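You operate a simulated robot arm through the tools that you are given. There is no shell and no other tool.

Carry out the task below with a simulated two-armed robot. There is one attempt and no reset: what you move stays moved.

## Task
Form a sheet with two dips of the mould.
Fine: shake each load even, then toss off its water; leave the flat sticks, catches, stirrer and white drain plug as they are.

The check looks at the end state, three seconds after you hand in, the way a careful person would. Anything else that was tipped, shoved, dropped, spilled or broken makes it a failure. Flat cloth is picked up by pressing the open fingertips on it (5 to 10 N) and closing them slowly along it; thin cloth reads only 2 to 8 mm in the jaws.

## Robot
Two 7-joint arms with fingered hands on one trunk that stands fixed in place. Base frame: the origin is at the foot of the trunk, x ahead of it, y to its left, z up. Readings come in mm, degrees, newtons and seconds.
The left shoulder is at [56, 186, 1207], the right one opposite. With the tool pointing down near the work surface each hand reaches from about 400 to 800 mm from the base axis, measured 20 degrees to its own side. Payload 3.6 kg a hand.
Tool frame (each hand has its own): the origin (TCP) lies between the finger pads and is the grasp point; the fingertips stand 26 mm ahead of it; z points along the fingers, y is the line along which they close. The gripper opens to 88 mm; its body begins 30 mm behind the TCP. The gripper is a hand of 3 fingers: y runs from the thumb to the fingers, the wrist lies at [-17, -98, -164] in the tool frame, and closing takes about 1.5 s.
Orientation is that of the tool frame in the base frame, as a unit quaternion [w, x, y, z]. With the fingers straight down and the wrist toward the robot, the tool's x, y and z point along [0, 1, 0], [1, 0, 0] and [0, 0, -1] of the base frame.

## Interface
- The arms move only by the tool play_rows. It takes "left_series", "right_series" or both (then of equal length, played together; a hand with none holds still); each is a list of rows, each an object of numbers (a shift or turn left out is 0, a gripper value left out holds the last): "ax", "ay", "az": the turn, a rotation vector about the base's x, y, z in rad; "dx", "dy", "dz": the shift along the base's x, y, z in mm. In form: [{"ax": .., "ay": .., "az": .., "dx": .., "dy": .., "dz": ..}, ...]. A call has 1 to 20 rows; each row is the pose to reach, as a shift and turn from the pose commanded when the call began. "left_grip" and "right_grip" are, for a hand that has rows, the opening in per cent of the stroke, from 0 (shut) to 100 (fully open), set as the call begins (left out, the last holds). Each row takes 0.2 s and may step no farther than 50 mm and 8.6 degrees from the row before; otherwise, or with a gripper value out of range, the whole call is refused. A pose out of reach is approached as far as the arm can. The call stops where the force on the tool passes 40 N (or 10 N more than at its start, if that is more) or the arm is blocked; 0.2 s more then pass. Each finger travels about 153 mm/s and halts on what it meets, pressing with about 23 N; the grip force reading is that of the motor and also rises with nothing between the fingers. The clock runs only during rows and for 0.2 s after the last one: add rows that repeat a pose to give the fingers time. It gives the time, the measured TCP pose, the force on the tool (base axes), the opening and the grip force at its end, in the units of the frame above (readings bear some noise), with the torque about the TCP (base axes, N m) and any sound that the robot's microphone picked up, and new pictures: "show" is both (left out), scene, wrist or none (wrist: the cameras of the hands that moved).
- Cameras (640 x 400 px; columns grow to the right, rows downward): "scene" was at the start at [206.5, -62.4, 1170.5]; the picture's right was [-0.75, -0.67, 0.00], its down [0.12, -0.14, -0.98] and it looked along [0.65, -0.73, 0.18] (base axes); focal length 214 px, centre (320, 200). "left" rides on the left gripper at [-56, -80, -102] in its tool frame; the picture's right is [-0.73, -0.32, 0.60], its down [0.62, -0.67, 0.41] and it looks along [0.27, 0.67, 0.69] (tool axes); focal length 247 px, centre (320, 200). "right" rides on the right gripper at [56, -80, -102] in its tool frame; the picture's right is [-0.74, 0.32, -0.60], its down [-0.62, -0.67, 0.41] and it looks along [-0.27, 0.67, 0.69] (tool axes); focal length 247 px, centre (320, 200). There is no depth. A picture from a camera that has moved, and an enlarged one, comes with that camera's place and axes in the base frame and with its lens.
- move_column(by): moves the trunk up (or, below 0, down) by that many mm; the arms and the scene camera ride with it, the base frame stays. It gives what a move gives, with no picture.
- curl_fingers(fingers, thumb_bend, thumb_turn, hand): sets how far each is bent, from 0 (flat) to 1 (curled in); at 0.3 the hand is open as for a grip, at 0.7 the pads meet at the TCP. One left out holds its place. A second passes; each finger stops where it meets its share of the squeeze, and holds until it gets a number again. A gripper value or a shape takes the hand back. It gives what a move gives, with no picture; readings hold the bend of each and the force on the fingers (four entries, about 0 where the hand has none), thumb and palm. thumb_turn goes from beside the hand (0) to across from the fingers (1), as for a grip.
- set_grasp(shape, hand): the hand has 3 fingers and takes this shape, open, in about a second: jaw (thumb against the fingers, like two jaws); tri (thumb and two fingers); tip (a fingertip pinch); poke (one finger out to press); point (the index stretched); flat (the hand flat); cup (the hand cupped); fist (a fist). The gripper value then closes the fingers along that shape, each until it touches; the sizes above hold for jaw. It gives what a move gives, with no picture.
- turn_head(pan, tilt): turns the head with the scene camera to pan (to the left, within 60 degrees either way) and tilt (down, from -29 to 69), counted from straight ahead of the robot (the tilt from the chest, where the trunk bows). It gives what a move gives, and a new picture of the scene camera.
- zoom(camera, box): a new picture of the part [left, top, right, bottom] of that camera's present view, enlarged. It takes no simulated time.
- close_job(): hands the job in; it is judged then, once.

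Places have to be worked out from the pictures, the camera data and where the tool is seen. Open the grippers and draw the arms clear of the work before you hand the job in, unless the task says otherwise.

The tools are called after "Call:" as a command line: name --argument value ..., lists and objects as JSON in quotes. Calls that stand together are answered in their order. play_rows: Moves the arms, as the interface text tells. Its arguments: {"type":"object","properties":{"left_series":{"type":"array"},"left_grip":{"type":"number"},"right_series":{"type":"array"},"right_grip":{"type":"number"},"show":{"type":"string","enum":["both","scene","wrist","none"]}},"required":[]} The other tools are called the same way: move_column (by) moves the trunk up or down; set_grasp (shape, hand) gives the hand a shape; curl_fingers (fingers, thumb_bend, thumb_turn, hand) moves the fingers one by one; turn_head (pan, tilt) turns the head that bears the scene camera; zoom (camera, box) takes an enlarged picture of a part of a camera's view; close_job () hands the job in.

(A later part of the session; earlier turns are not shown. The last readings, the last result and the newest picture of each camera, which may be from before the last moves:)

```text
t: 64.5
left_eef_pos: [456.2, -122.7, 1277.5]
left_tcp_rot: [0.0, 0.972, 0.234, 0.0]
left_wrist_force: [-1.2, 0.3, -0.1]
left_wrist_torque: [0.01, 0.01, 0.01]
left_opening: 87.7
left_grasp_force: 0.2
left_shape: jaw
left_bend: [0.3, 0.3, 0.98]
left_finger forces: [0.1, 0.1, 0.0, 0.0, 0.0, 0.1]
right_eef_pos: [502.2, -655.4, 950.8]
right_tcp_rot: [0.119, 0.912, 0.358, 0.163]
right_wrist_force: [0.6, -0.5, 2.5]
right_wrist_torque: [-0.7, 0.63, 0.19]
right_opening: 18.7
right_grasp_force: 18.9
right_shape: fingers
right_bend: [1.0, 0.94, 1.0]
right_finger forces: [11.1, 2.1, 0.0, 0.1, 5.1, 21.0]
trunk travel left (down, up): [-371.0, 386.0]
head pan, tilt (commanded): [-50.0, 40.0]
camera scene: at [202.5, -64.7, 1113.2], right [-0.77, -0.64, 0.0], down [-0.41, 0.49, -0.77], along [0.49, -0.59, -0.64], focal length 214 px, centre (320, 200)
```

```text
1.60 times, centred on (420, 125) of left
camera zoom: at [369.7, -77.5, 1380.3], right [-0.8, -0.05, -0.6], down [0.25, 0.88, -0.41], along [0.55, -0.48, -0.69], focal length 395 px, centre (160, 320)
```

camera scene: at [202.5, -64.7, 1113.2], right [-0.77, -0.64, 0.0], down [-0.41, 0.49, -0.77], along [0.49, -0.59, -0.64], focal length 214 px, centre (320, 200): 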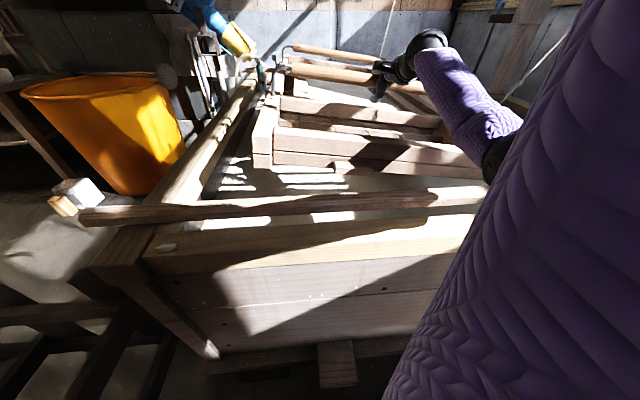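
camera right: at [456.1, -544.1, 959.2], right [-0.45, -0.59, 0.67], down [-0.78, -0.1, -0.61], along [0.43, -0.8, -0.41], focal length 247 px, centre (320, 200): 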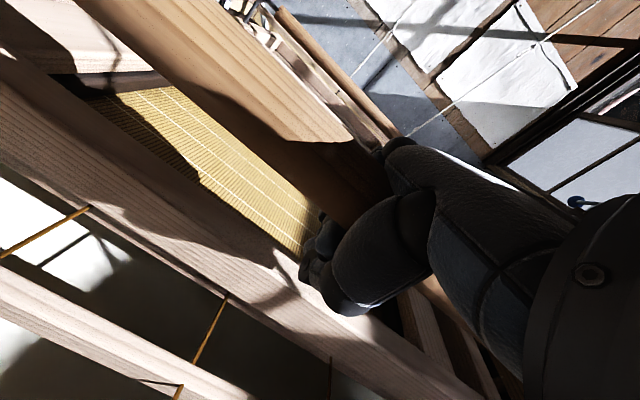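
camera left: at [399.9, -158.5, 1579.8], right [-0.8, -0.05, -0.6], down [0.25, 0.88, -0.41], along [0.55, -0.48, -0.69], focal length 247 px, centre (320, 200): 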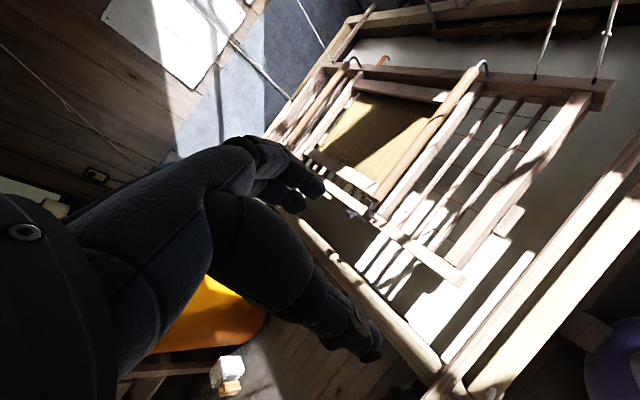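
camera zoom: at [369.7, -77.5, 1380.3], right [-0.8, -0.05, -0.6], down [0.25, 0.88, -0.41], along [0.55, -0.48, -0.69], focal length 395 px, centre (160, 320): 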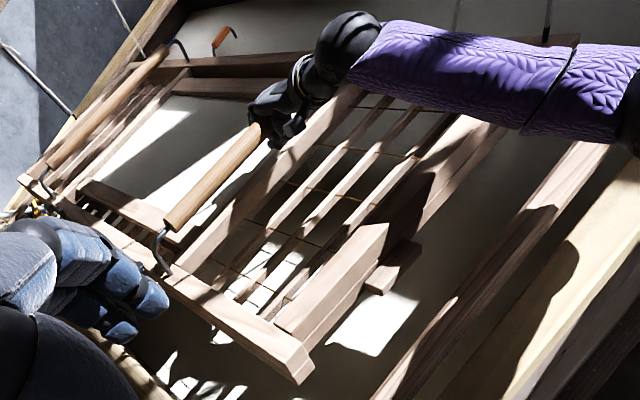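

It rolls as one piece with under 1 Nm. I tip it on to about 23° briskly, hold for the water to run off the low edge, then bring it back level.

Call:
play_rows --right_series '[{"ax": 0.08, "ay": -0.08, "dx": 3, "dy": 3, "dz": 8}, {"ax": 0.13, "ay": -0.13, "dx": 6, "dy": 6, "dz": 16}, {"ax": 0.13, "ay": -0.13, "dx": 6, "dy": 6, "dz": 16}, {"ax": 0.13, "ay": -0.13, "dx": 6, "dy": 6, "dz": 16}]' --show "scene"

Call:
zoom --camera "left" --box '[220, 0, 620, 250]'

```text
t: 65.5
left_eef_pos: [456.0, -122.0, 1277.8]
left_tcp_rot: [0.0, 0.972, 0.234, 0.0]
left_wrist_force: [0.7, -0.2, 0.0]
left_wrist_torque: [-0.01, -0.02, 0.04]
left_opening: 87.7
left_grasp_force: 0.0
left_shape: jaw
left_bend: [0.3, 0.3, 0.98]
left_finger forces: [0.0, 0.0, 0.0, 0.0, 0.0, 0.0]
right_eef_pos: [508.5, -649.3, 967.3]
right_tcp_rot: [0.086, 0.905, 0.34, 0.24]
right_wrist_force: [-0.3, -1.4, 4.2]
right_wrist_torque: [-2.8, 2.56, 0.25]
right_opening: 17.7
right_grasp_force: 64.6
right_shape: fingers
right_bend: [1.0, 0.92, 1.0]
right_finger forces: [48.0, 0.9, 0.1, 0.0, 11.6, 68.3]
trunk travel left (down, up): [-371.0, 386.0]
head pan, tilt (commanded): [-50.0, 40.0]
camera scene: at [202.6, -64.3, 1113.2], right [-0.77, -0.64, 0.0], down [-0.41, 0.49, -0.77], along [0.49, -0.59, -0.64], focal length 214 px, centre (320, 200)
```

scene: 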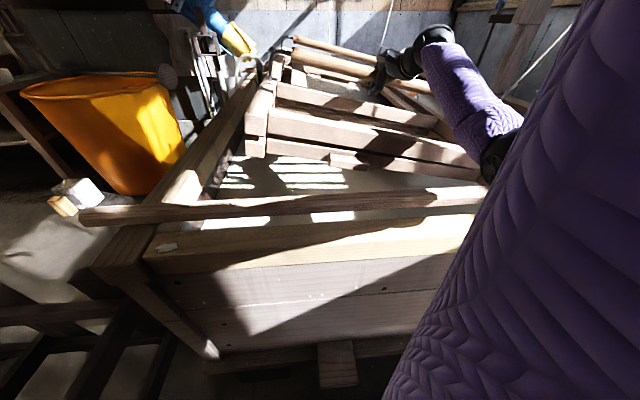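

```text
1.60 times, centred on (420, 125) of left
camera zoom: at [369.8, -77.0, 1380.3], right [-0.8, -0.05, -0.6], down [0.25, 0.88, -0.41], along [0.55, -0.48, -0.69], focal length 395 px, centre (160, 320)
```

zoom: 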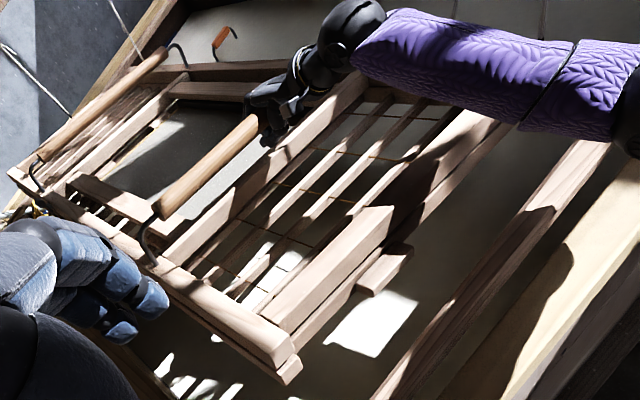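

The water has run off (surface now matt grey), but the upper frame begins to part from the lower one at 23°, so I bring it back level at once.

Call:
play_rows --right_series '[{"ax": -0.07, "ay": 0.07, "dx": -3, "dy": -3, "dz": -5}, {"ax": -0.14, "ay": 0.14, "dx": -7, "dy": -7, "dz": -10}, {"ax": -0.21, "ay": 0.21, "dx": -10, "dy": -10, "dz": -14}, {"ax": -0.28, "ay": 0.28, "dx": -13, "dy": -13, "dz": -18}, {"ax": -0.28, "ay": 0.28, "dx": -13, "dy": -13, "dz": -18}]' --show "scene"

Call:
zoom --camera "left" --box '[220, 0, 620, 250]'

Call:
zoom --camera "left" --box '[240, 20, 440, 145]'

Call:
zoom --camera "right" --box '[0, 0, 400, 250]'

Call:
zoom --camera "scene" --box '[220, 30, 540, 230]'

```text
t: 66.7
left_eef_pos: [455.2, -122.8, 1277.4]
left_tcp_rot: [0.0, 0.972, 0.233, 0.0]
left_wrist_force: [0.2, 0.2, 0.2]
left_wrist_torque: [0.04, -0.01, -0.01]
left_opening: 87.5
left_grasp_force: 0.1
left_shape: jaw
left_bend: [0.3, 0.3, 0.98]
left_finger forces: [0.0, 0.0, 0.0, 0.0, 0.1, 0.1]
right_eef_pos: [494.1, -663.2, 948.5]
right_tcp_rot: [0.161, 0.91, 0.377, 0.066]
right_wrist_force: [0.4, -0.9, 6.6]
right_wrist_torque: [0.2, 0.04, 0.07]
right_opening: 18.9
right_grasp_force: 10.7
right_shape: fingers
right_bend: [1.0, 0.94, 1.0]
right_finger forces: [3.7, 3.0, 0.0, 0.0, 6.4, 9.0]
trunk travel left (down, up): [-371.0, 386.0]
head pan, tilt (commanded): [-50.0, 40.0]
camera scene: at [202.3, -64.5, 1113.2], right [-0.77, -0.64, 0.0], down [-0.41, 0.49, -0.77], along [0.49, -0.59, -0.64], focal length 214 px, centre (320, 200)
```

scene: 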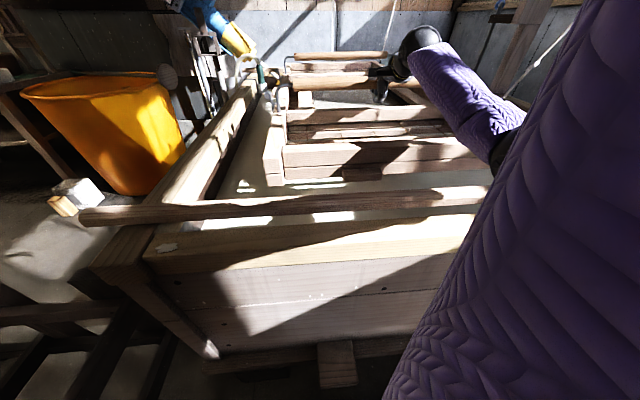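

```text
1.60 times, centred on (420, 125) of left
camera zoom: at [369.5, -77.3, 1380.4], right [-0.8, -0.05, -0.6], down [0.25, 0.88, -0.41], along [0.55, -0.48, -0.69], focal length 395 px, centre (160, 320)
```

zoom: 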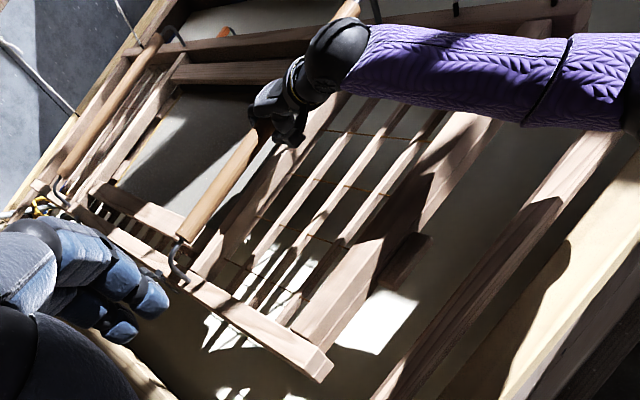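

```text
3.20 times, centred on (340, 82) of left
camera zoom: at [369.5, -77.3, 1380.4], right [-0.8, -0.05, -0.6], down [0.25, 0.88, -0.41], along [0.55, -0.48, -0.69], focal length 790 px, centre (256, 576)
```

zoom: 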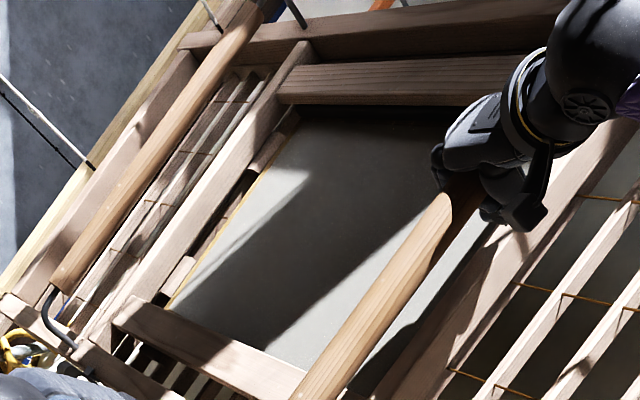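

```text
1.60 times, centred on (200, 125) of right
camera zoom: at [455.3, -545.0, 1019.0], right [-0.45, -0.59, 0.67], down [-0.78, -0.1, -0.61], along [0.43, -0.8, -0.41], focal length 395 px, centre (512, 320)
```

zoom: 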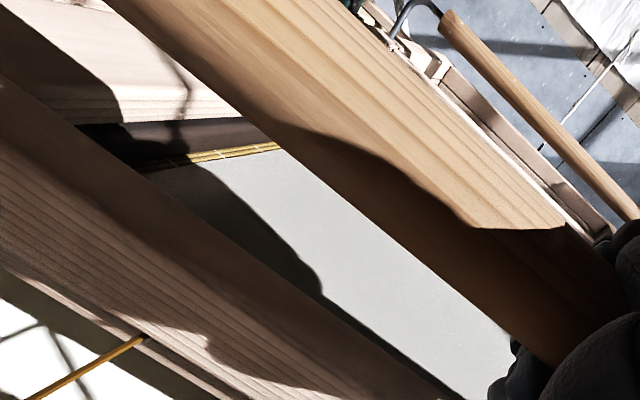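

```text
2.00 times, centred on (380, 130) of scene
camera zoom: at [202.3, -64.5, 1113.2], right [-0.77, -0.64, 0.0], down [-0.41, 0.49, -0.77], along [0.49, -0.59, -0.64], focal length 429 px, centre (200, 340)
```

zoom: 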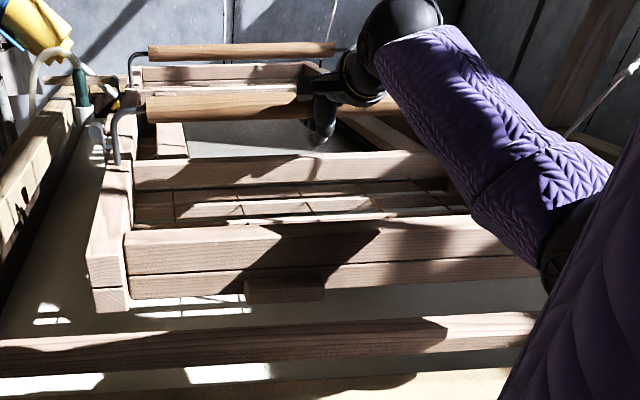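

The first layer lies as a smooth, even sheet with its edges clean, and the frames are closed again. I re-tighten the fingers and start the second dip, lowering gently.

Call:
curl_fingers --hand "right" --fingers 1.0 --thumb_bend 1.0

Call:
play_rows --right_series '[{"dz": -15}, {"dz": -35}, {"dz": -55}, {"dz": -75}, {"dz": -95}, {"dz": -110}, {"dz": -122}, {"dz": -134}, {"dz": -144}, {"dz": -154}, {"dz": -164}, {"dz": -172}, {"dz": -178}, {"dz": -178}, {"dz": -178}]' --show "scene"

Call:
zoom --camera "left" --box '[220, 0, 620, 250]'

Call:
zoom --camera "right" --box '[0, 0, 400, 250]'

```text
t: 67.7
left_eef_pos: [456.0, -123.2, 1278.3]
left_tcp_rot: [0.0, 0.972, 0.235, -0.001]
left_wrist_force: [0.4, 0.3, 0.5]
left_wrist_torque: [0.0, 0.03, 0.0]
left_opening: 87.4
left_grasp_force: 0.1
left_shape: jaw
left_bend: [0.3, 0.3, 0.98]
left_finger forces: [0.0, 0.0, 0.1, 0.0, 0.1, 0.0]
right_eef_pos: [495.0, -662.9, 949.9]
right_tcp_rot: [0.16, 0.91, 0.377, 0.066]
right_wrist_force: [0.6, -0.6, 5.3]
right_wrist_torque: [0.19, -0.01, 0.05]
right_opening: 19.0
right_grasp_force: 11.6
right_shape: fingers
right_bend: [1.0, 0.94, 1.0]
right_finger forces: [3.8, 2.9, 0.1, 0.0, 6.7, 9.1]
trunk travel left (down, up): [-371.0, 386.0]
head pan, tilt (commanded): [-50.0, 40.0]
```

```text
t: 70.9
left_eef_pos: [456.3, -122.9, 1277.8]
left_tcp_rot: [0.0, 0.972, 0.234, 0.0]
left_wrist_force: [-0.7, 0.5, 0.4]
left_wrist_torque: [-0.02, -0.03, -0.02]
left_opening: 87.6
left_grasp_force: 0.1
left_shape: jaw
left_bend: [0.3, 0.3, 0.98]
left_finger forces: [0.0, 0.0, 0.1, 0.1, 0.0, 0.1]
right_eef_pos: [494.6, -661.5, 772.4]
right_tcp_rot: [0.161, 0.909, 0.378, 0.068]
right_wrist_force: [-1.1, -0.3, 11.4]
right_wrist_torque: [0.27, 0.05, 0.02]
right_opening: 18.8
right_grasp_force: 12.2
right_shape: fingers
right_bend: [1.0, 0.94, 1.0]
right_finger forces: [1.9, 2.4, 0.0, 0.0, 6.5, 14.0]
trunk travel left (down, up): [-371.0, 386.0]
head pan, tilt (commanded): [-50.0, 40.0]
camera scene: at [201.9, -64.0, 1113.3], right [-0.77, -0.64, 0.0], down [-0.41, 0.49, -0.77], along [0.49, -0.59, -0.64], focal length 214 px, centre (320, 200)
```

scene: 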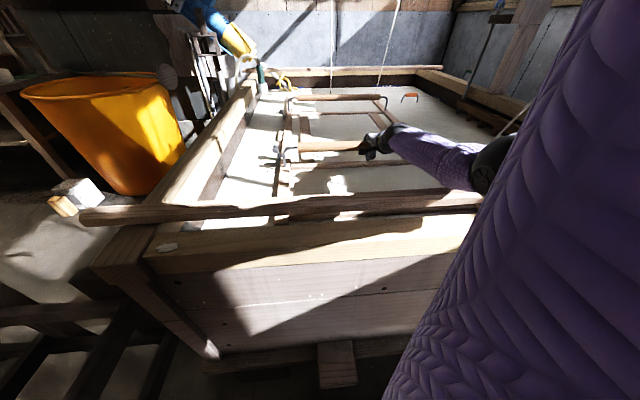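

```text
1.60 times, centred on (420, 125) of left
camera zoom: at [369.0, -76.6, 1380.5], right [-0.8, -0.05, -0.6], down [0.25, 0.88, -0.41], along [0.55, -0.48, -0.69], focal length 395 px, centre (160, 320)
```

zoom: 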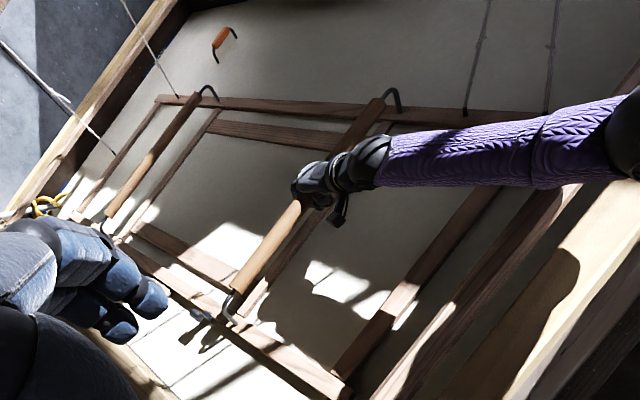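

```text
1.60 times, centred on (200, 125) of right
camera zoom: at [454.1, -543.6, 841.4], right [-0.45, -0.59, 0.67], down [-0.78, -0.1, -0.61], along [0.43, -0.8, -0.41], focal length 395 px, centre (512, 320)
```

zoom: 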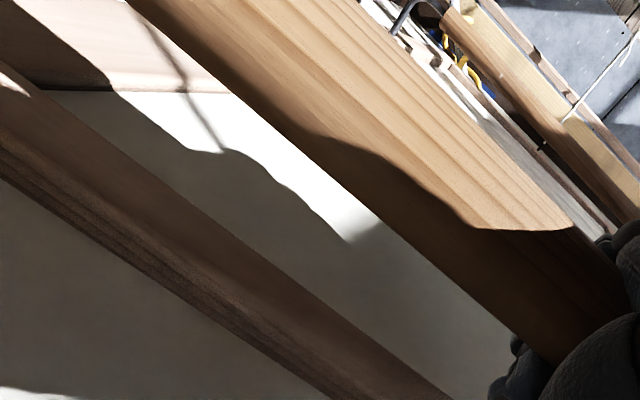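

The screen is under the stock again, level. I raise it with the second load as before.

Call:
play_rows --right_series '[{"dz": 15}, {"dz": 35}, {"dz": 55}, {"dz": 75}, {"dz": 95}, {"dz": 115}, {"dz": 130}, {"dz": 130}]' --show "none"

Call:
zoom --camera "left" --box '[240, 20, 440, 145]'

Call:
zoom --camera "right" --box '[0, 0, 400, 250]'

```text
t: 72.7
left_eef_pos: [455.9, -124.0, 1278.1]
left_tcp_rot: [0.0, 0.972, 0.234, 0.0]
left_wrist_force: [0.5, 0.2, 1.0]
left_wrist_torque: [0.03, 0.01, 0.0]
left_opening: 87.8
left_grasp_force: 0.2
left_shape: jaw
left_bend: [0.3, 0.3, 0.98]
left_finger forces: [0.0, 0.1, 0.0, 0.1, 0.1, 0.1]
right_eef_pos: [495.8, -663.1, 900.7]
right_tcp_rot: [0.16, 0.91, 0.377, 0.067]
right_wrist_force: [-0.4, -0.7, 3.3]
right_wrist_torque: [0.06, 0.06, 0.05]
right_opening: 18.8
right_grasp_force: 10.9
right_shape: fingers
right_bend: [1.0, 0.94, 1.0]
right_finger forces: [3.4, 3.2, 0.1, 0.0, 6.0, 10.6]
trunk travel left (down, up): [-371.0, 386.0]
head pan, tilt (commanded): [-50.0, 40.0]
```

```text
3.20 times, centred on (340, 82) of left
camera zoom: at [369.7, -77.5, 1380.3], right [-0.8, -0.05, -0.6], down [0.25, 0.88, -0.41], along [0.55, -0.48, -0.69], focal length 790 px, centre (256, 576)
```

zoom: 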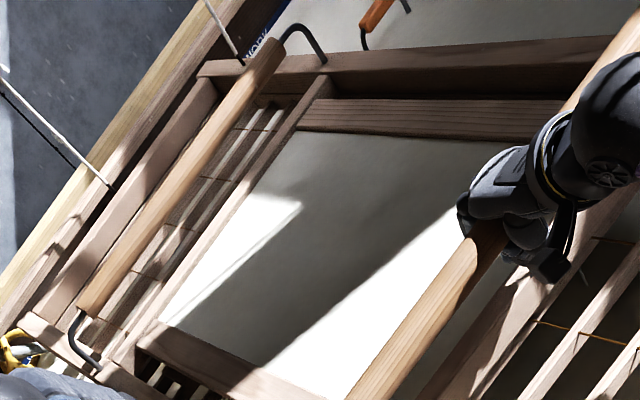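

```text
1.60 times, centred on (200, 125) of right
camera zoom: at [456.5, -544.8, 969.7], right [-0.45, -0.59, 0.67], down [-0.78, -0.1, -0.61], along [0.43, -0.8, -0.41], focal length 395 px, centre (512, 320)
```

zoom: 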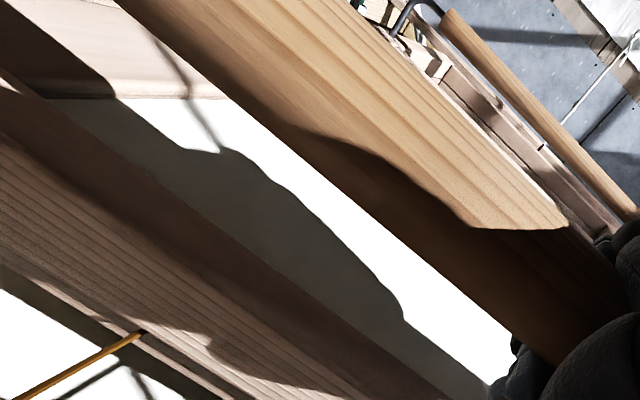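

The second load lies as a white pool. I shake it level just like the first, across then fore-and-aft.

Call:
play_rows --right_series '[{"dx": -14, "dy": -14}, {"dx": 0, "dy": 0}, {"dx": 14, "dy": 14}, {"dx": 0, "dy": 0}, {"dx": -14, "dy": -14}, {"dx": 0, "dy": 0}, {"dx": 14, "dy": 14}, {"dx": 0, "dy": 0}, {"dx": 14, "dy": -14}, {"dx": 0, "dy": 0}, {"dx": -14, "dy": 14}, {"dx": 0, "dy": 0}, {"dx": 14, "dy": -14}, {"dx": 0, "dy": 0}, {"dx": -14, "dy": 14}, {"dx": 0, "dy": 0}, {"dx": 0, "dy": 0}]' --show "none"

Call:
play_rows --right_series '[{"dx": -14, "dy": -14, "dz": 6}, {"dx": 0, "dy": 0, "dz": 12}, {"dx": 14, "dy": 14, "dz": 18}, {"dx": 0, "dy": 0, "dz": 24}, {"dx": 12, "dy": -12, "dz": 30}, {"dx": 0, "dy": 0, "dz": 36}, {"dx": -12, "dy": 12, "dz": 42}, {"dx": 0, "dy": 0, "dz": 48}, {"dx": 0, "dy": 0, "dz": 50}]' --show "scene"

Call:
zoom --camera "left" --box '[240, 20, 440, 145]'

```text
t: 76.3
left_eef_pos: [455.4, -122.5, 1277.7]
left_tcp_rot: [0.001, 0.972, 0.235, 0.0]
left_wrist_force: [-0.6, 0.2, 0.8]
left_wrist_torque: [0.02, -0.04, 0.01]
left_opening: 87.8
left_grasp_force: 0.1
left_shape: jaw
left_bend: [0.3, 0.3, 0.98]
left_finger forces: [0.0, 0.0, 0.0, 0.0, 0.0, 0.0]
right_eef_pos: [492.7, -661.4, 901.8]
right_tcp_rot: [0.161, 0.909, 0.378, 0.067]
right_wrist_force: [-0.5, -0.9, 3.8]
right_wrist_torque: [0.06, 0.02, 0.01]
right_opening: 19.0
right_grasp_force: 11.2
right_shape: fingers
right_bend: [1.0, 0.94, 1.0]
right_finger forces: [2.8, 3.4, 0.0, 0.0, 5.3, 10.8]
trunk travel left (down, up): [-371.0, 386.0]
head pan, tilt (commanded): [-50.0, 40.0]
```

```text
t: 78.3
left_eef_pos: [456.4, -123.4, 1276.8]
left_tcp_rot: [-0.001, 0.972, 0.234, 0.001]
left_wrist_force: [0.6, 0.2, -1.1]
left_wrist_torque: [0.0, 0.01, 0.0]
left_opening: 87.5
left_grasp_force: 0.1
left_shape: jaw
left_bend: [0.3, 0.3, 0.98]
left_finger forces: [0.1, 0.0, 0.0, 0.0, 0.0, 0.0]
right_eef_pos: [494.3, -660.9, 948.9]
right_tcp_rot: [0.16, 0.909, 0.378, 0.067]
right_wrist_force: [-0.1, -0.5, 1.9]
right_wrist_torque: [0.02, 0.01, 0.04]
right_opening: 19.1
right_grasp_force: 10.4
right_shape: fingers
right_bend: [1.0, 0.94, 1.0]
right_finger forces: [3.0, 2.9, 0.0, 0.1, 5.4, 9.5]
trunk travel left (down, up): [-371.0, 386.0]
head pan, tilt (commanded): [-50.0, 40.0]
camera scene: at [202.3, -64.6, 1113.2], right [-0.77, -0.64, 0.0], down [-0.41, 0.49, -0.77], along [0.49, -0.59, -0.64], focal length 214 px, centre (320, 200)
```

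scene: 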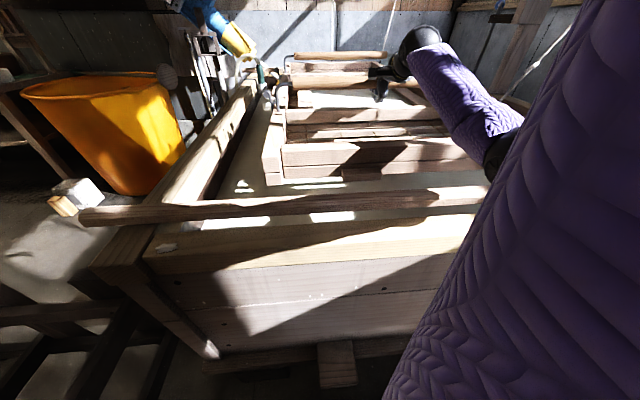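

```text
3.20 times, centred on (340, 82) of left
camera zoom: at [369.4, -77.3, 1380.4], right [-0.8, -0.05, -0.6], down [0.25, 0.88, -0.41], along [0.55, -0.48, -0.69], focal length 790 px, centre (256, 576)
```

zoom: 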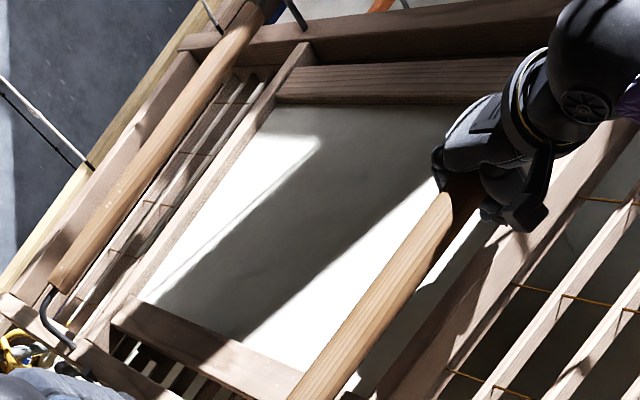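

The load is even and wet. I toss the second load: roll to about 16° without raising, to keep the frames together, and look whether the water runs off.

Call:
play_rows --right_series '[{"ax": 0.08, "ay": -0.08, "dx": 4, "dy": 4}, {"ax": 0.16, "ay": -0.16, "dx": 8, "dy": 8}, {"ax": 0.2, "ay": -0.2, "dx": 10, "dy": 10}, {"ax": 0.2, "ay": -0.2, "dx": 10, "dy": 10}]' --show "scene"

Call:
zoom --camera "left" --box '[220, 0, 620, 250]'

```text
t: 79.3
left_eef_pos: [456.1, -122.9, 1279.1]
left_tcp_rot: [-0.001, 0.972, 0.235, 0.0]
left_wrist_force: [0.3, 1.2, 0.3]
left_wrist_torque: [0.0, 0.0, 0.01]
left_opening: 87.6
left_grasp_force: 0.1
left_shape: jaw
left_bend: [0.3, 0.3, 0.98]
left_finger forces: [0.0, 0.0, 0.1, 0.1, 0.0, 0.0]
right_eef_pos: [504.1, -652.1, 953.1]
right_tcp_rot: [0.107, 0.91, 0.351, 0.195]
right_wrist_force: [-0.7, -0.4, 3.9]
right_wrist_torque: [-0.96, 0.88, 0.25]
right_opening: 18.8
right_grasp_force: 25.5
right_shape: fingers
right_bend: [1.0, 0.94, 1.0]
right_finger forces: [14.5, 1.4, 0.1, 0.1, 7.2, 27.7]
trunk travel left (down, up): [-371.0, 386.0]
head pan, tilt (commanded): [-50.0, 40.0]
camera scene: at [202.4, -64.5, 1113.2], right [-0.77, -0.64, 0.0], down [-0.41, 0.49, -0.77], along [0.49, -0.59, -0.64], focal length 214 px, centre (320, 200)
```

scene: 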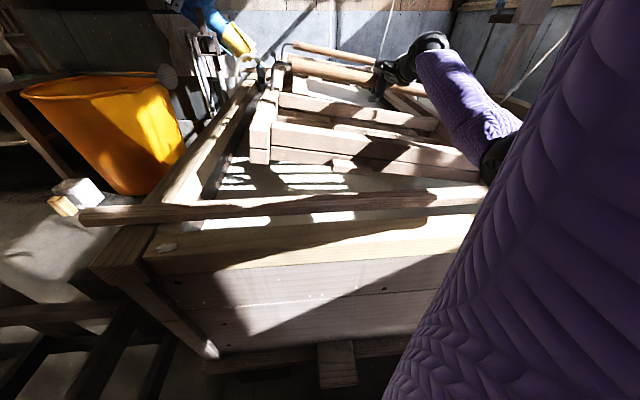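

```text
1.60 times, centred on (420, 125) of left
camera zoom: at [369.6, -77.2, 1380.3], right [-0.8, -0.05, -0.6], down [0.25, 0.88, -0.41], along [0.55, -0.48, -0.69], focal length 395 px, centre (160, 320)
```

zoom: 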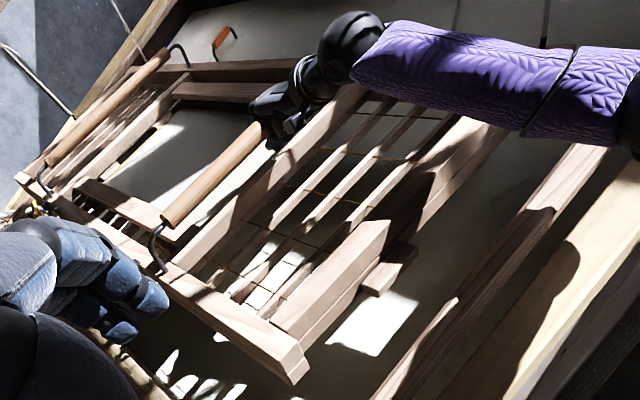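

The frames stay closed at 16°, with the pool only partly moved. I tip further to about 22° and hold briefly.

Call:
play_rows --right_series '[{"ax": 0.04, "ay": -0.04, "dx": 2, "dy": 2}, {"ax": 0.075, "ay": -0.075, "dx": 3, "dy": 3, "dz": 4}, {"ax": 0.075, "ay": -0.075, "dx": 3, "dy": 3, "dz": 4}]' --show "scene"

Call:
zoom --camera "left" --box '[220, 0, 620, 250]'

```text
t: 80.1
left_eef_pos: [455.7, -123.1, 1278.1]
left_tcp_rot: [0.0, 0.972, 0.235, 0.0]
left_wrist_force: [-1.4, -0.3, -0.5]
left_wrist_torque: [0.04, -0.02, 0.01]
left_opening: 88.1
left_grasp_force: 0.2
left_shape: jaw
left_bend: [0.3, 0.3, 0.98]
left_finger forces: [0.1, 0.0, 0.1, 0.0, 0.0, 0.1]
right_eef_pos: [507.6, -649.1, 954.1]
right_tcp_rot: [0.086, 0.905, 0.341, 0.24]
right_wrist_force: [0.4, -2.1, 3.4]
right_wrist_torque: [-2.46, 2.25, 0.2]
right_opening: 17.9
right_grasp_force: 56.9
right_shape: fingers
right_bend: [1.0, 0.92, 1.0]
right_finger forces: [40.9, 0.9, 0.0, 0.0, 11.2, 60.1]
trunk travel left (down, up): [-371.0, 386.0]
head pan, tilt (commanded): [-50.0, 40.0]
camera scene: at [202.6, -64.4, 1113.1], right [-0.77, -0.64, 0.0], down [-0.41, 0.49, -0.77], along [0.49, -0.59, -0.64], focal length 214 px, centre (320, 200)
```

scene: 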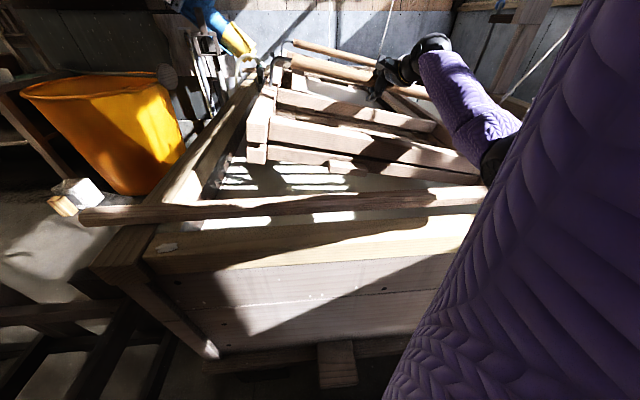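

```text
1.60 times, centred on (420, 125) of left
camera zoom: at [369.9, -77.1, 1380.2], right [-0.8, -0.05, -0.6], down [0.25, 0.88, -0.41], along [0.55, -0.48, -0.69], focal length 395 px, centre (160, 320)
```

zoom: 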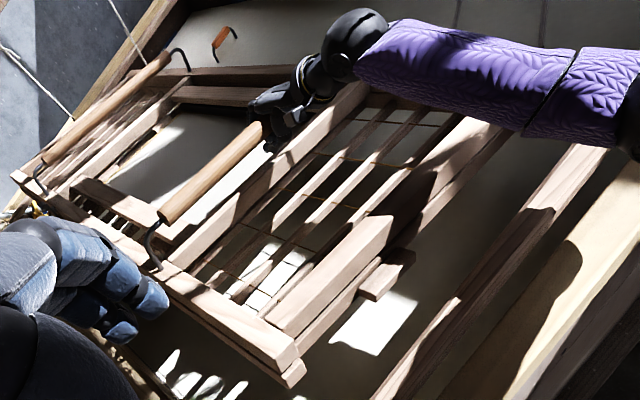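

The upper frame begins to lift away again; I zoom to see whether the water is off the sheet.

Call:
zoom --camera "left" --box '[240, 20, 440, 145]'

Call:
zoom --camera "right" --box '[0, 0, 400, 250]'

```text
3.20 times, centred on (340, 82) of left
camera zoom: at [369.9, -77.1, 1380.2], right [-0.8, -0.05, -0.6], down [0.25, 0.88, -0.41], along [0.55, -0.48, -0.69], focal length 790 px, centre (256, 576)
```

zoom: 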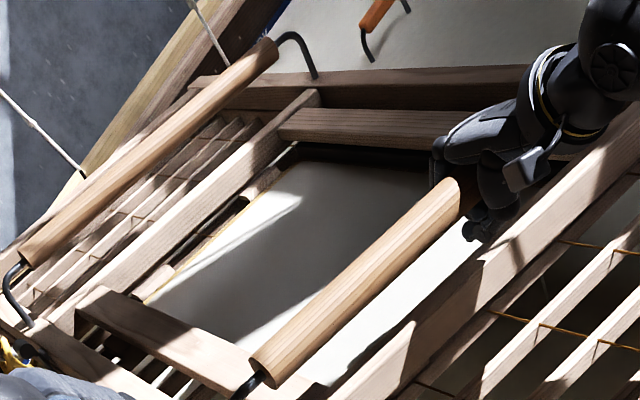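

```text
1.60 times, centred on (200, 125) of right
camera zoom: at [447.3, -552.1, 1039.1], right [-0.59, -0.73, 0.35], down [-0.59, 0.09, -0.8], along [0.55, -0.68, -0.48], focal length 395 px, centre (512, 320)
```

zoom: 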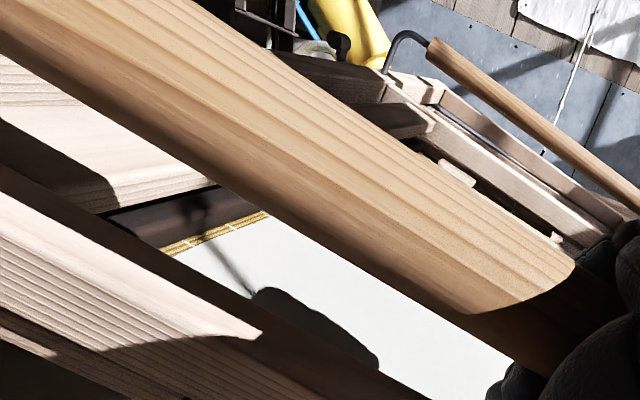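

The pool is gone and the screen's edge shows around the sheet. I bring the mould back level.

Call:
play_rows --right_series '[{"ax": -0.07, "ay": 0.07, "dx": -3, "dy": -3, "dz": -1}, {"ax": -0.14, "ay": 0.14, "dx": -7, "dy": -7, "dz": -2}, {"ax": -0.21, "ay": 0.21, "dx": -10, "dy": -10, "dz": -3}, {"ax": -0.275, "ay": 0.275, "dx": -13, "dy": -13, "dz": -4}, {"ax": -0.275, "ay": 0.275, "dx": -13, "dy": -13, "dz": -4}]' --show "scene"

Call:
zoom --camera "left" --box '[240, 20, 440, 145]'

Call:
zoom --camera "right" --box '[0, 0, 400, 250]'

Call:
zoom --camera "scene" --box '[220, 30, 540, 230]'

```text
t: 81.3
left_eef_pos: [455.0, -123.5, 1277.8]
left_tcp_rot: [0.0, 0.972, 0.235, 0.0]
left_wrist_force: [0.1, 0.5, -0.2]
left_wrist_torque: [0.01, -0.03, -0.02]
left_opening: 87.8
left_grasp_force: 0.0
left_shape: jaw
left_bend: [0.3, 0.3, 0.98]
left_finger forces: [0.0, 0.0, 0.1, 0.1, 0.1, 0.0]
right_eef_pos: [494.7, -660.8, 951.0]
right_tcp_rot: [0.16, 0.909, 0.378, 0.066]
right_wrist_force: [-0.7, -1.2, 4.8]
right_wrist_torque: [0.25, -0.05, 0.08]
right_opening: 18.6
right_grasp_force: 10.1
right_shape: fingers
right_bend: [1.0, 0.94, 1.0]
right_finger forces: [4.0, 2.7, 0.0, 0.0, 6.3, 8.5]
trunk travel left (down, up): [-371.0, 386.0]
head pan, tilt (commanded): [-50.0, 40.0]
camera scene: at [202.4, -64.6, 1113.2], right [-0.77, -0.64, 0.0], down [-0.41, 0.49, -0.77], along [0.49, -0.59, -0.64], focal length 214 px, centre (320, 200)
```

scene: 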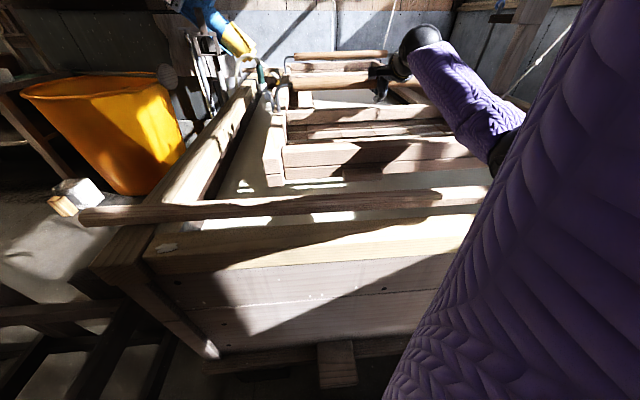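

```text
3.20 times, centred on (340, 82) of left
camera zoom: at [369.6, -77.3, 1380.3], right [-0.8, -0.05, -0.6], down [0.25, 0.88, -0.41], along [0.55, -0.48, -0.69], focal length 790 px, centre (256, 576)
```

zoom: 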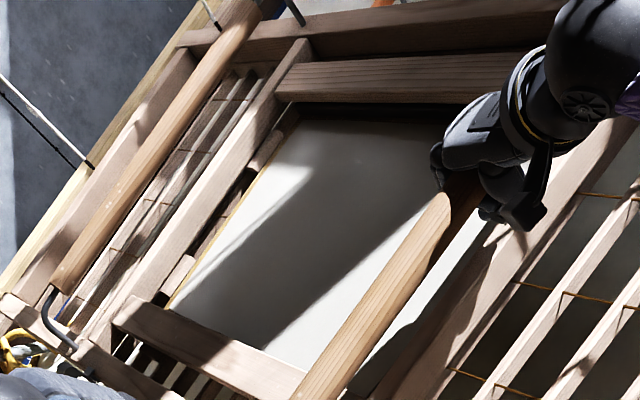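

```text
1.60 times, centred on (200, 125) of right
camera zoom: at [455.1, -543.6, 1021.0], right [-0.45, -0.59, 0.67], down [-0.78, -0.1, -0.61], along [0.43, -0.8, -0.41], focal length 395 px, centre (512, 320)
```

zoom: 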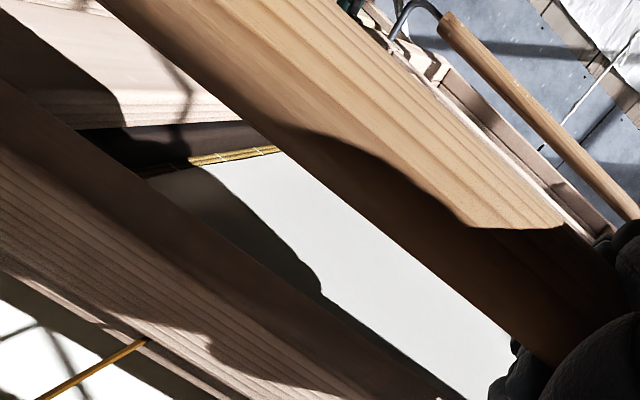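

```text
2.00 times, centred on (380, 130) of scene
camera zoom: at [202.4, -64.6, 1113.2], right [-0.77, -0.64, 0.0], down [-0.41, 0.49, -0.77], along [0.49, -0.59, -0.64], focal length 429 px, centre (200, 340)
```

zoom: 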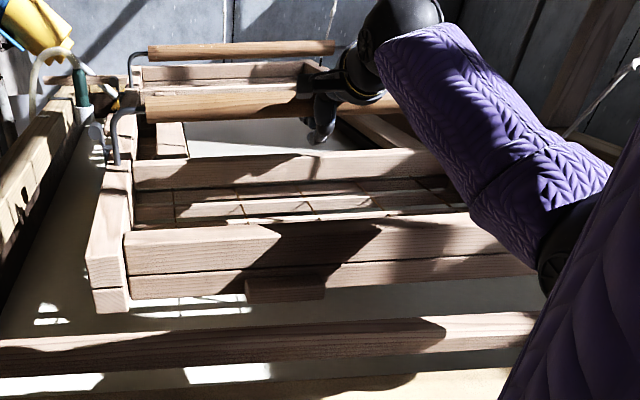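

The two-layer sheet is even, whiter now, with clean edges, and the frames are closed. I let the mould rise gently to its hanging rest by easing up until the press vanishes.

Call:
play_rows --right_series '[{"dz": 6}, {"dz": 12}, {"dz": 18}, {"dz": 22}, {"dz": 22}]' --show "none"

Call:
zoom --camera "scene" --box '[220, 30, 540, 230]'

```text
t: 82.5
left_eef_pos: [454.8, -123.2, 1278.6]
left_tcp_rot: [0.0, 0.972, 0.235, 0.0]
left_wrist_force: [-0.1, -0.8, -0.1]
left_wrist_torque: [0.0, -0.02, -0.02]
left_opening: 87.7
left_grasp_force: 0.2
left_shape: jaw
left_bend: [0.3, 0.3, 0.98]
left_finger forces: [0.0, 0.0, 0.1, 0.0, 0.0, 0.0]
right_eef_pos: [495.5, -662.4, 973.4]
right_tcp_rot: [0.161, 0.91, 0.377, 0.067]
right_wrist_force: [0.0, -1.1, 3.7]
right_wrist_torque: [0.18, 0.01, 0.05]
right_opening: 19.0
right_grasp_force: 9.1
right_shape: fingers
right_bend: [1.0, 0.94, 1.0]
right_finger forces: [3.3, 2.2, 0.0, 0.0, 6.1, 6.8]
trunk travel left (down, up): [-371.0, 386.0]
head pan, tilt (commanded): [-50.0, 40.0]
```

```text
2.00 times, centred on (380, 130) of scene
camera zoom: at [202.4, -64.6, 1113.2], right [-0.77, -0.64, 0.0], down [-0.41, 0.49, -0.77], along [0.49, -0.59, -0.64], focal length 429 px, centre (200, 340)
```

zoom: 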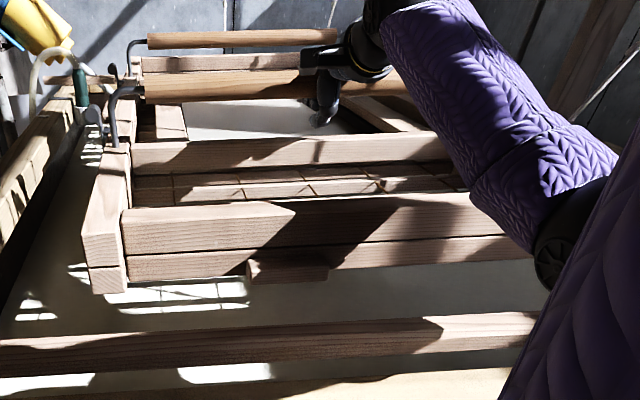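

Still a 3.7 N press and the frames are closed; I ease up a bit more.

Call:
play_rows --right_series '[{"dz": 4}, {"dz": 8}, {"dz": 10}, {"dz": 10}]' --show "none"

Call:
zoom --camera "scene" --box '[220, 30, 540, 230]'

```text
t: 83.5
left_eef_pos: [455.9, -123.5, 1276.6]
left_tcp_rot: [0.0, 0.972, 0.235, -0.001]
left_wrist_force: [-0.2, -1.4, 1.4]
left_wrist_torque: [0.0, -0.02, -0.01]
left_opening: 87.6
left_grasp_force: 0.0
left_shape: jaw
left_bend: [0.3, 0.3, 0.98]
left_finger forces: [0.0, 0.0, 0.1, 0.0, 0.0, 0.0]
right_eef_pos: [493.8, -662.7, 984.4]
right_tcp_rot: [0.161, 0.91, 0.377, 0.067]
right_wrist_force: [-0.8, -0.1, 3.0]
right_wrist_torque: [0.18, -0.02, 0.05]
right_opening: 19.1
right_grasp_force: 9.3
right_shape: fingers
right_bend: [1.0, 0.94, 1.0]
right_finger forces: [3.3, 2.5, 0.0, 0.0, 5.9, 6.6]
trunk travel left (down, up): [-371.0, 386.0]
head pan, tilt (commanded): [-50.0, 40.0]
```

```text
2.00 times, centred on (380, 130) of scene
camera zoom: at [202.5, -64.8, 1113.2], right [-0.77, -0.64, 0.0], down [-0.41, 0.49, -0.77], along [0.49, -0.59, -0.64], focal length 429 px, centre (200, 340)
```

zoom: 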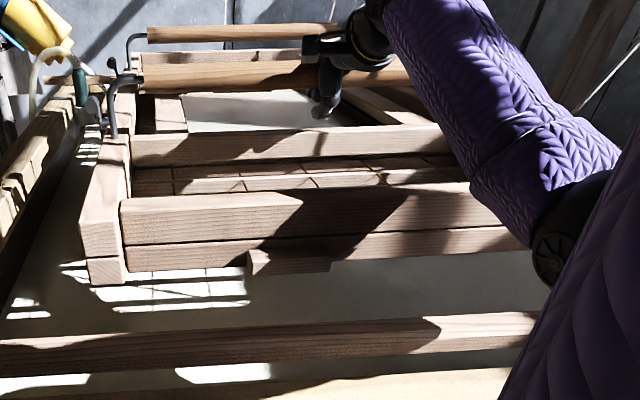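

Frame follows, 3.0 N. I keep easing up in small steps until it stops rising.

Call:
play_rows --right_series '[{"dz": 4}, {"dz": 8}, {"dz": 10}, {"dz": 10}]' --show "none"

Call:
zoom --camera "scene" --box '[220, 30, 540, 230]'

```text
t: 84.5
left_eef_pos: [456.2, -124.7, 1278.0]
left_tcp_rot: [-0.002, 0.972, 0.234, 0.0]
left_wrist_force: [-0.6, -0.4, 0.4]
left_wrist_torque: [0.01, 0.0, -0.01]
left_opening: 87.9
left_grasp_force: 0.0
left_shape: jaw
left_bend: [0.3, 0.3, 0.98]
left_finger forces: [0.0, 0.0, 0.1, 0.0, 0.1, 0.0]
right_eef_pos: [496.1, -663.4, 990.9]
right_tcp_rot: [0.159, 0.91, 0.378, 0.066]
right_wrist_force: [-0.5, 0.3, -5.8]
right_wrist_torque: [0.0, -0.12, 0.06]
right_opening: 19.0
right_grasp_force: 9.7
right_shape: fingers
right_bend: [1.0, 0.94, 1.0]
right_finger forces: [5.1, 4.3, 0.0, 0.0, 6.0, 3.9]
trunk travel left (down, up): [-371.0, 386.0]
head pan, tilt (commanded): [-50.0, 40.0]
```

```text
2.00 times, centred on (380, 130) of scene
camera zoom: at [203.0, -65.4, 1112.9], right [-0.77, -0.64, 0.0], down [-0.41, 0.49, -0.77], along [0.49, -0.59, -0.64], focal length 429 px, centre (200, 340)
```

zoom: 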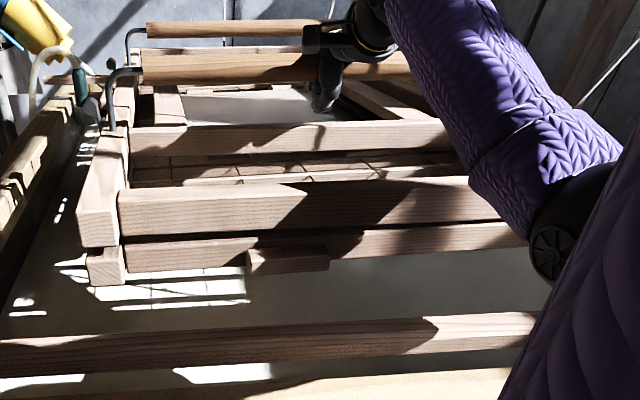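

Home height is reached (the upper frame just starts to lift). I go back down 8 mm to close the gap, then I will open the hand.

Call:
play_rows --right_series '[{"dz": -4}, {"dz": -9}, {"dz": -9}, {"dz": -9}]' --show "none"

Call:
zoom --camera "scene" --box '[220, 30, 540, 230]'

```text
t: 85.5
left_eef_pos: [456.7, -122.8, 1277.5]
left_tcp_rot: [0.0, 0.972, 0.234, 0.0]
left_wrist_force: [-1.0, 0.3, 0.2]
left_wrist_torque: [0.01, -0.05, 0.03]
left_opening: 87.4
left_grasp_force: 0.0
left_shape: jaw
left_bend: [0.3, 0.3, 0.98]
left_finger forces: [0.0, 0.1, 0.0, 0.1, 0.1, 0.0]
right_eef_pos: [493.4, -662.3, 984.0]
right_tcp_rot: [0.161, 0.909, 0.378, 0.067]
right_wrist_force: [0.5, -1.0, 3.9]
right_wrist_torque: [0.16, 0.01, 0.02]
right_opening: 18.9
right_grasp_force: 9.5
right_shape: fingers
right_bend: [1.0, 0.94, 1.0]
right_finger forces: [3.2, 2.6, 0.1, 0.0, 5.6, 7.7]
trunk travel left (down, up): [-371.0, 386.0]
head pan, tilt (commanded): [-50.0, 40.0]
```

```text
2.00 times, centred on (380, 130) of scene
camera zoom: at [202.4, -64.7, 1113.2], right [-0.77, -0.64, 0.0], down [-0.41, 0.49, -0.77], along [0.49, -0.59, -0.64], focal length 429 px, centre (200, 340)
```

zoom: 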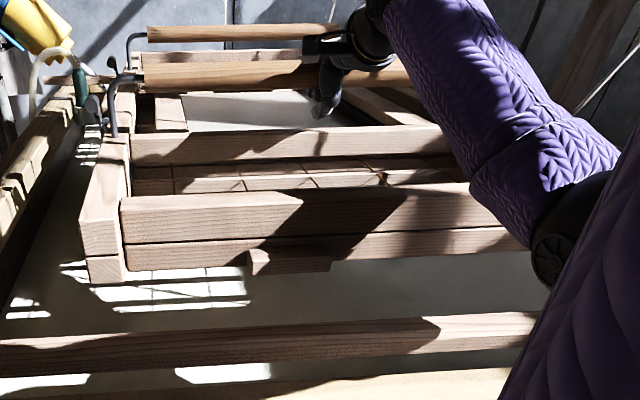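

Frames closed with a light 3.9 N press. I open the hand in stages, the thumb first and then the fingers.

Call:
curl_fingers --hand "right" --thumb_bend 0.3

Call:
curl_fingers --hand "right" --fingers 0.6

Call:
curl_fingers --hand "right" --fingers 0.25 --thumb_bend 0.25

Call:
zoom --camera "scene" --box '[220, 30, 540, 230]'

Call:
zoom --camera "right" --box '[0, 0, 640, 400]'

```text
t: 86.5
left_eef_pos: [457.1, -122.5, 1277.4]
left_tcp_rot: [-0.001, 0.972, 0.235, -0.001]
left_wrist_force: [-0.7, -1.0, -0.3]
left_wrist_torque: [0.0, 0.02, 0.0]
left_opening: 87.7
left_grasp_force: 0.1
left_shape: jaw
left_bend: [0.3, 0.3, 0.98]
left_finger forces: [0.1, 0.1, 0.1, 0.1, 0.1, 0.0]
right_eef_pos: [493.4, -662.7, 982.4]
right_tcp_rot: [0.16, 0.909, 0.378, 0.066]
right_wrist_force: [-0.8, 0.7, 3.4]
right_wrist_torque: [-0.37, -0.42, 0.09]
right_opening: 24.1
right_grasp_force: 31.2
right_shape: fingers
right_bend: [0.99, 0.65, 1.0]
right_finger forces: [10.4, 10.0, 0.0, 0.0, 42.3, 0.1]
trunk travel left (down, up): [-371.0, 386.0]
head pan, tilt (commanded): [-50.0, 40.0]
```

```text
t: 87.5
left_eef_pos: [455.9, -122.2, 1277.2]
left_tcp_rot: [0.0, 0.972, 0.235, -0.001]
left_wrist_force: [0.2, -0.1, -0.2]
left_wrist_torque: [-0.01, 0.01, 0.0]
left_opening: 87.5
left_grasp_force: 0.0
left_shape: jaw
left_bend: [0.3, 0.3, 0.98]
left_finger forces: [0.0, 0.1, 0.0, 0.0, 0.0, 0.0]
right_eef_pos: [493.3, -662.0, 983.4]
right_tcp_rot: [0.16, 0.91, 0.378, 0.066]
right_wrist_force: [-0.5, -0.4, 2.3]
right_wrist_torque: [0.01, 0.0, -0.01]
right_opening: 55.1
right_grasp_force: 1.8
right_shape: fingers
right_bend: [0.6, 0.3, 1.0]
right_finger forces: [0.1, 0.1, 0.1, 0.0, 0.5, 2.4]
trunk travel left (down, up): [-371.0, 386.0]
head pan, tilt (commanded): [-50.0, 40.0]
```

```text
t: 88.5
left_eef_pos: [456.2, -123.1, 1278.3]
left_tcp_rot: [0.0, 0.972, 0.235, 0.001]
left_wrist_force: [-0.2, 0.4, 0.2]
left_wrist_torque: [0.01, 0.01, -0.03]
left_opening: 87.8
left_grasp_force: 0.1
left_shape: jaw
left_bend: [0.3, 0.3, 0.98]
left_finger forces: [0.0, 0.0, 0.1, 0.0, 0.0, 0.0]
right_eef_pos: [494.2, -663.3, 983.1]
right_tcp_rot: [0.161, 0.91, 0.378, 0.066]
right_wrist_force: [-0.5, -0.8, 2.4]
right_wrist_torque: [0.02, -0.01, -0.01]
right_opening: 98.2
right_grasp_force: 1.4
right_shape: fingers
right_bend: [0.25, 0.25, 1.0]
right_finger forces: [0.0, 0.0, 0.0, 0.0, 0.2, 2.6]
trunk travel left (down, up): [-371.0, 386.0]
head pan, tilt (commanded): [-50.0, 40.0]
```

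```text
2.00 times, centred on (380, 130) of scene
camera zoom: at [202.5, -64.7, 1113.2], right [-0.77, -0.64, 0.0], down [-0.41, 0.49, -0.77], along [0.49, -0.59, -0.64], focal length 429 px, centre (200, 340)
```

zoom: 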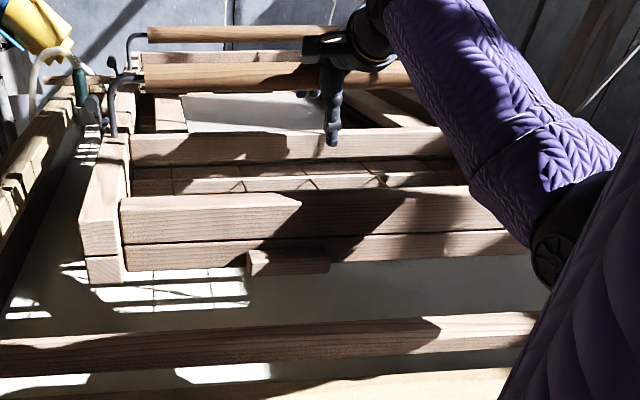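

```text
1.00 times, centred on (320, 200) of right (not enlarged: the box is as wide or as high as the picture)
camera zoom: at [454.6, -544.3, 1053.1], right [-0.45, -0.59, 0.67], down [-0.78, -0.1, -0.61], along [0.43, -0.8, -0.41], focal length 247 px, centre (320, 200)
```

zoom: 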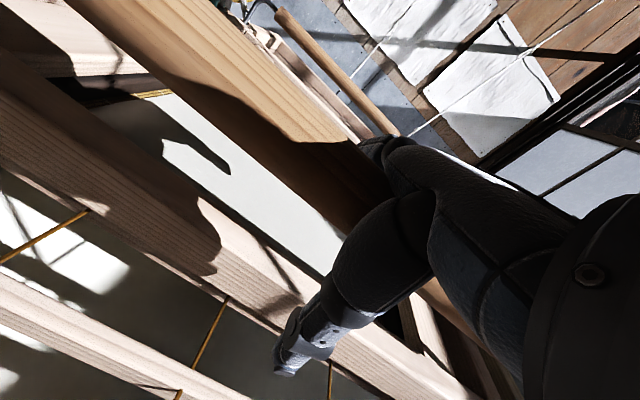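

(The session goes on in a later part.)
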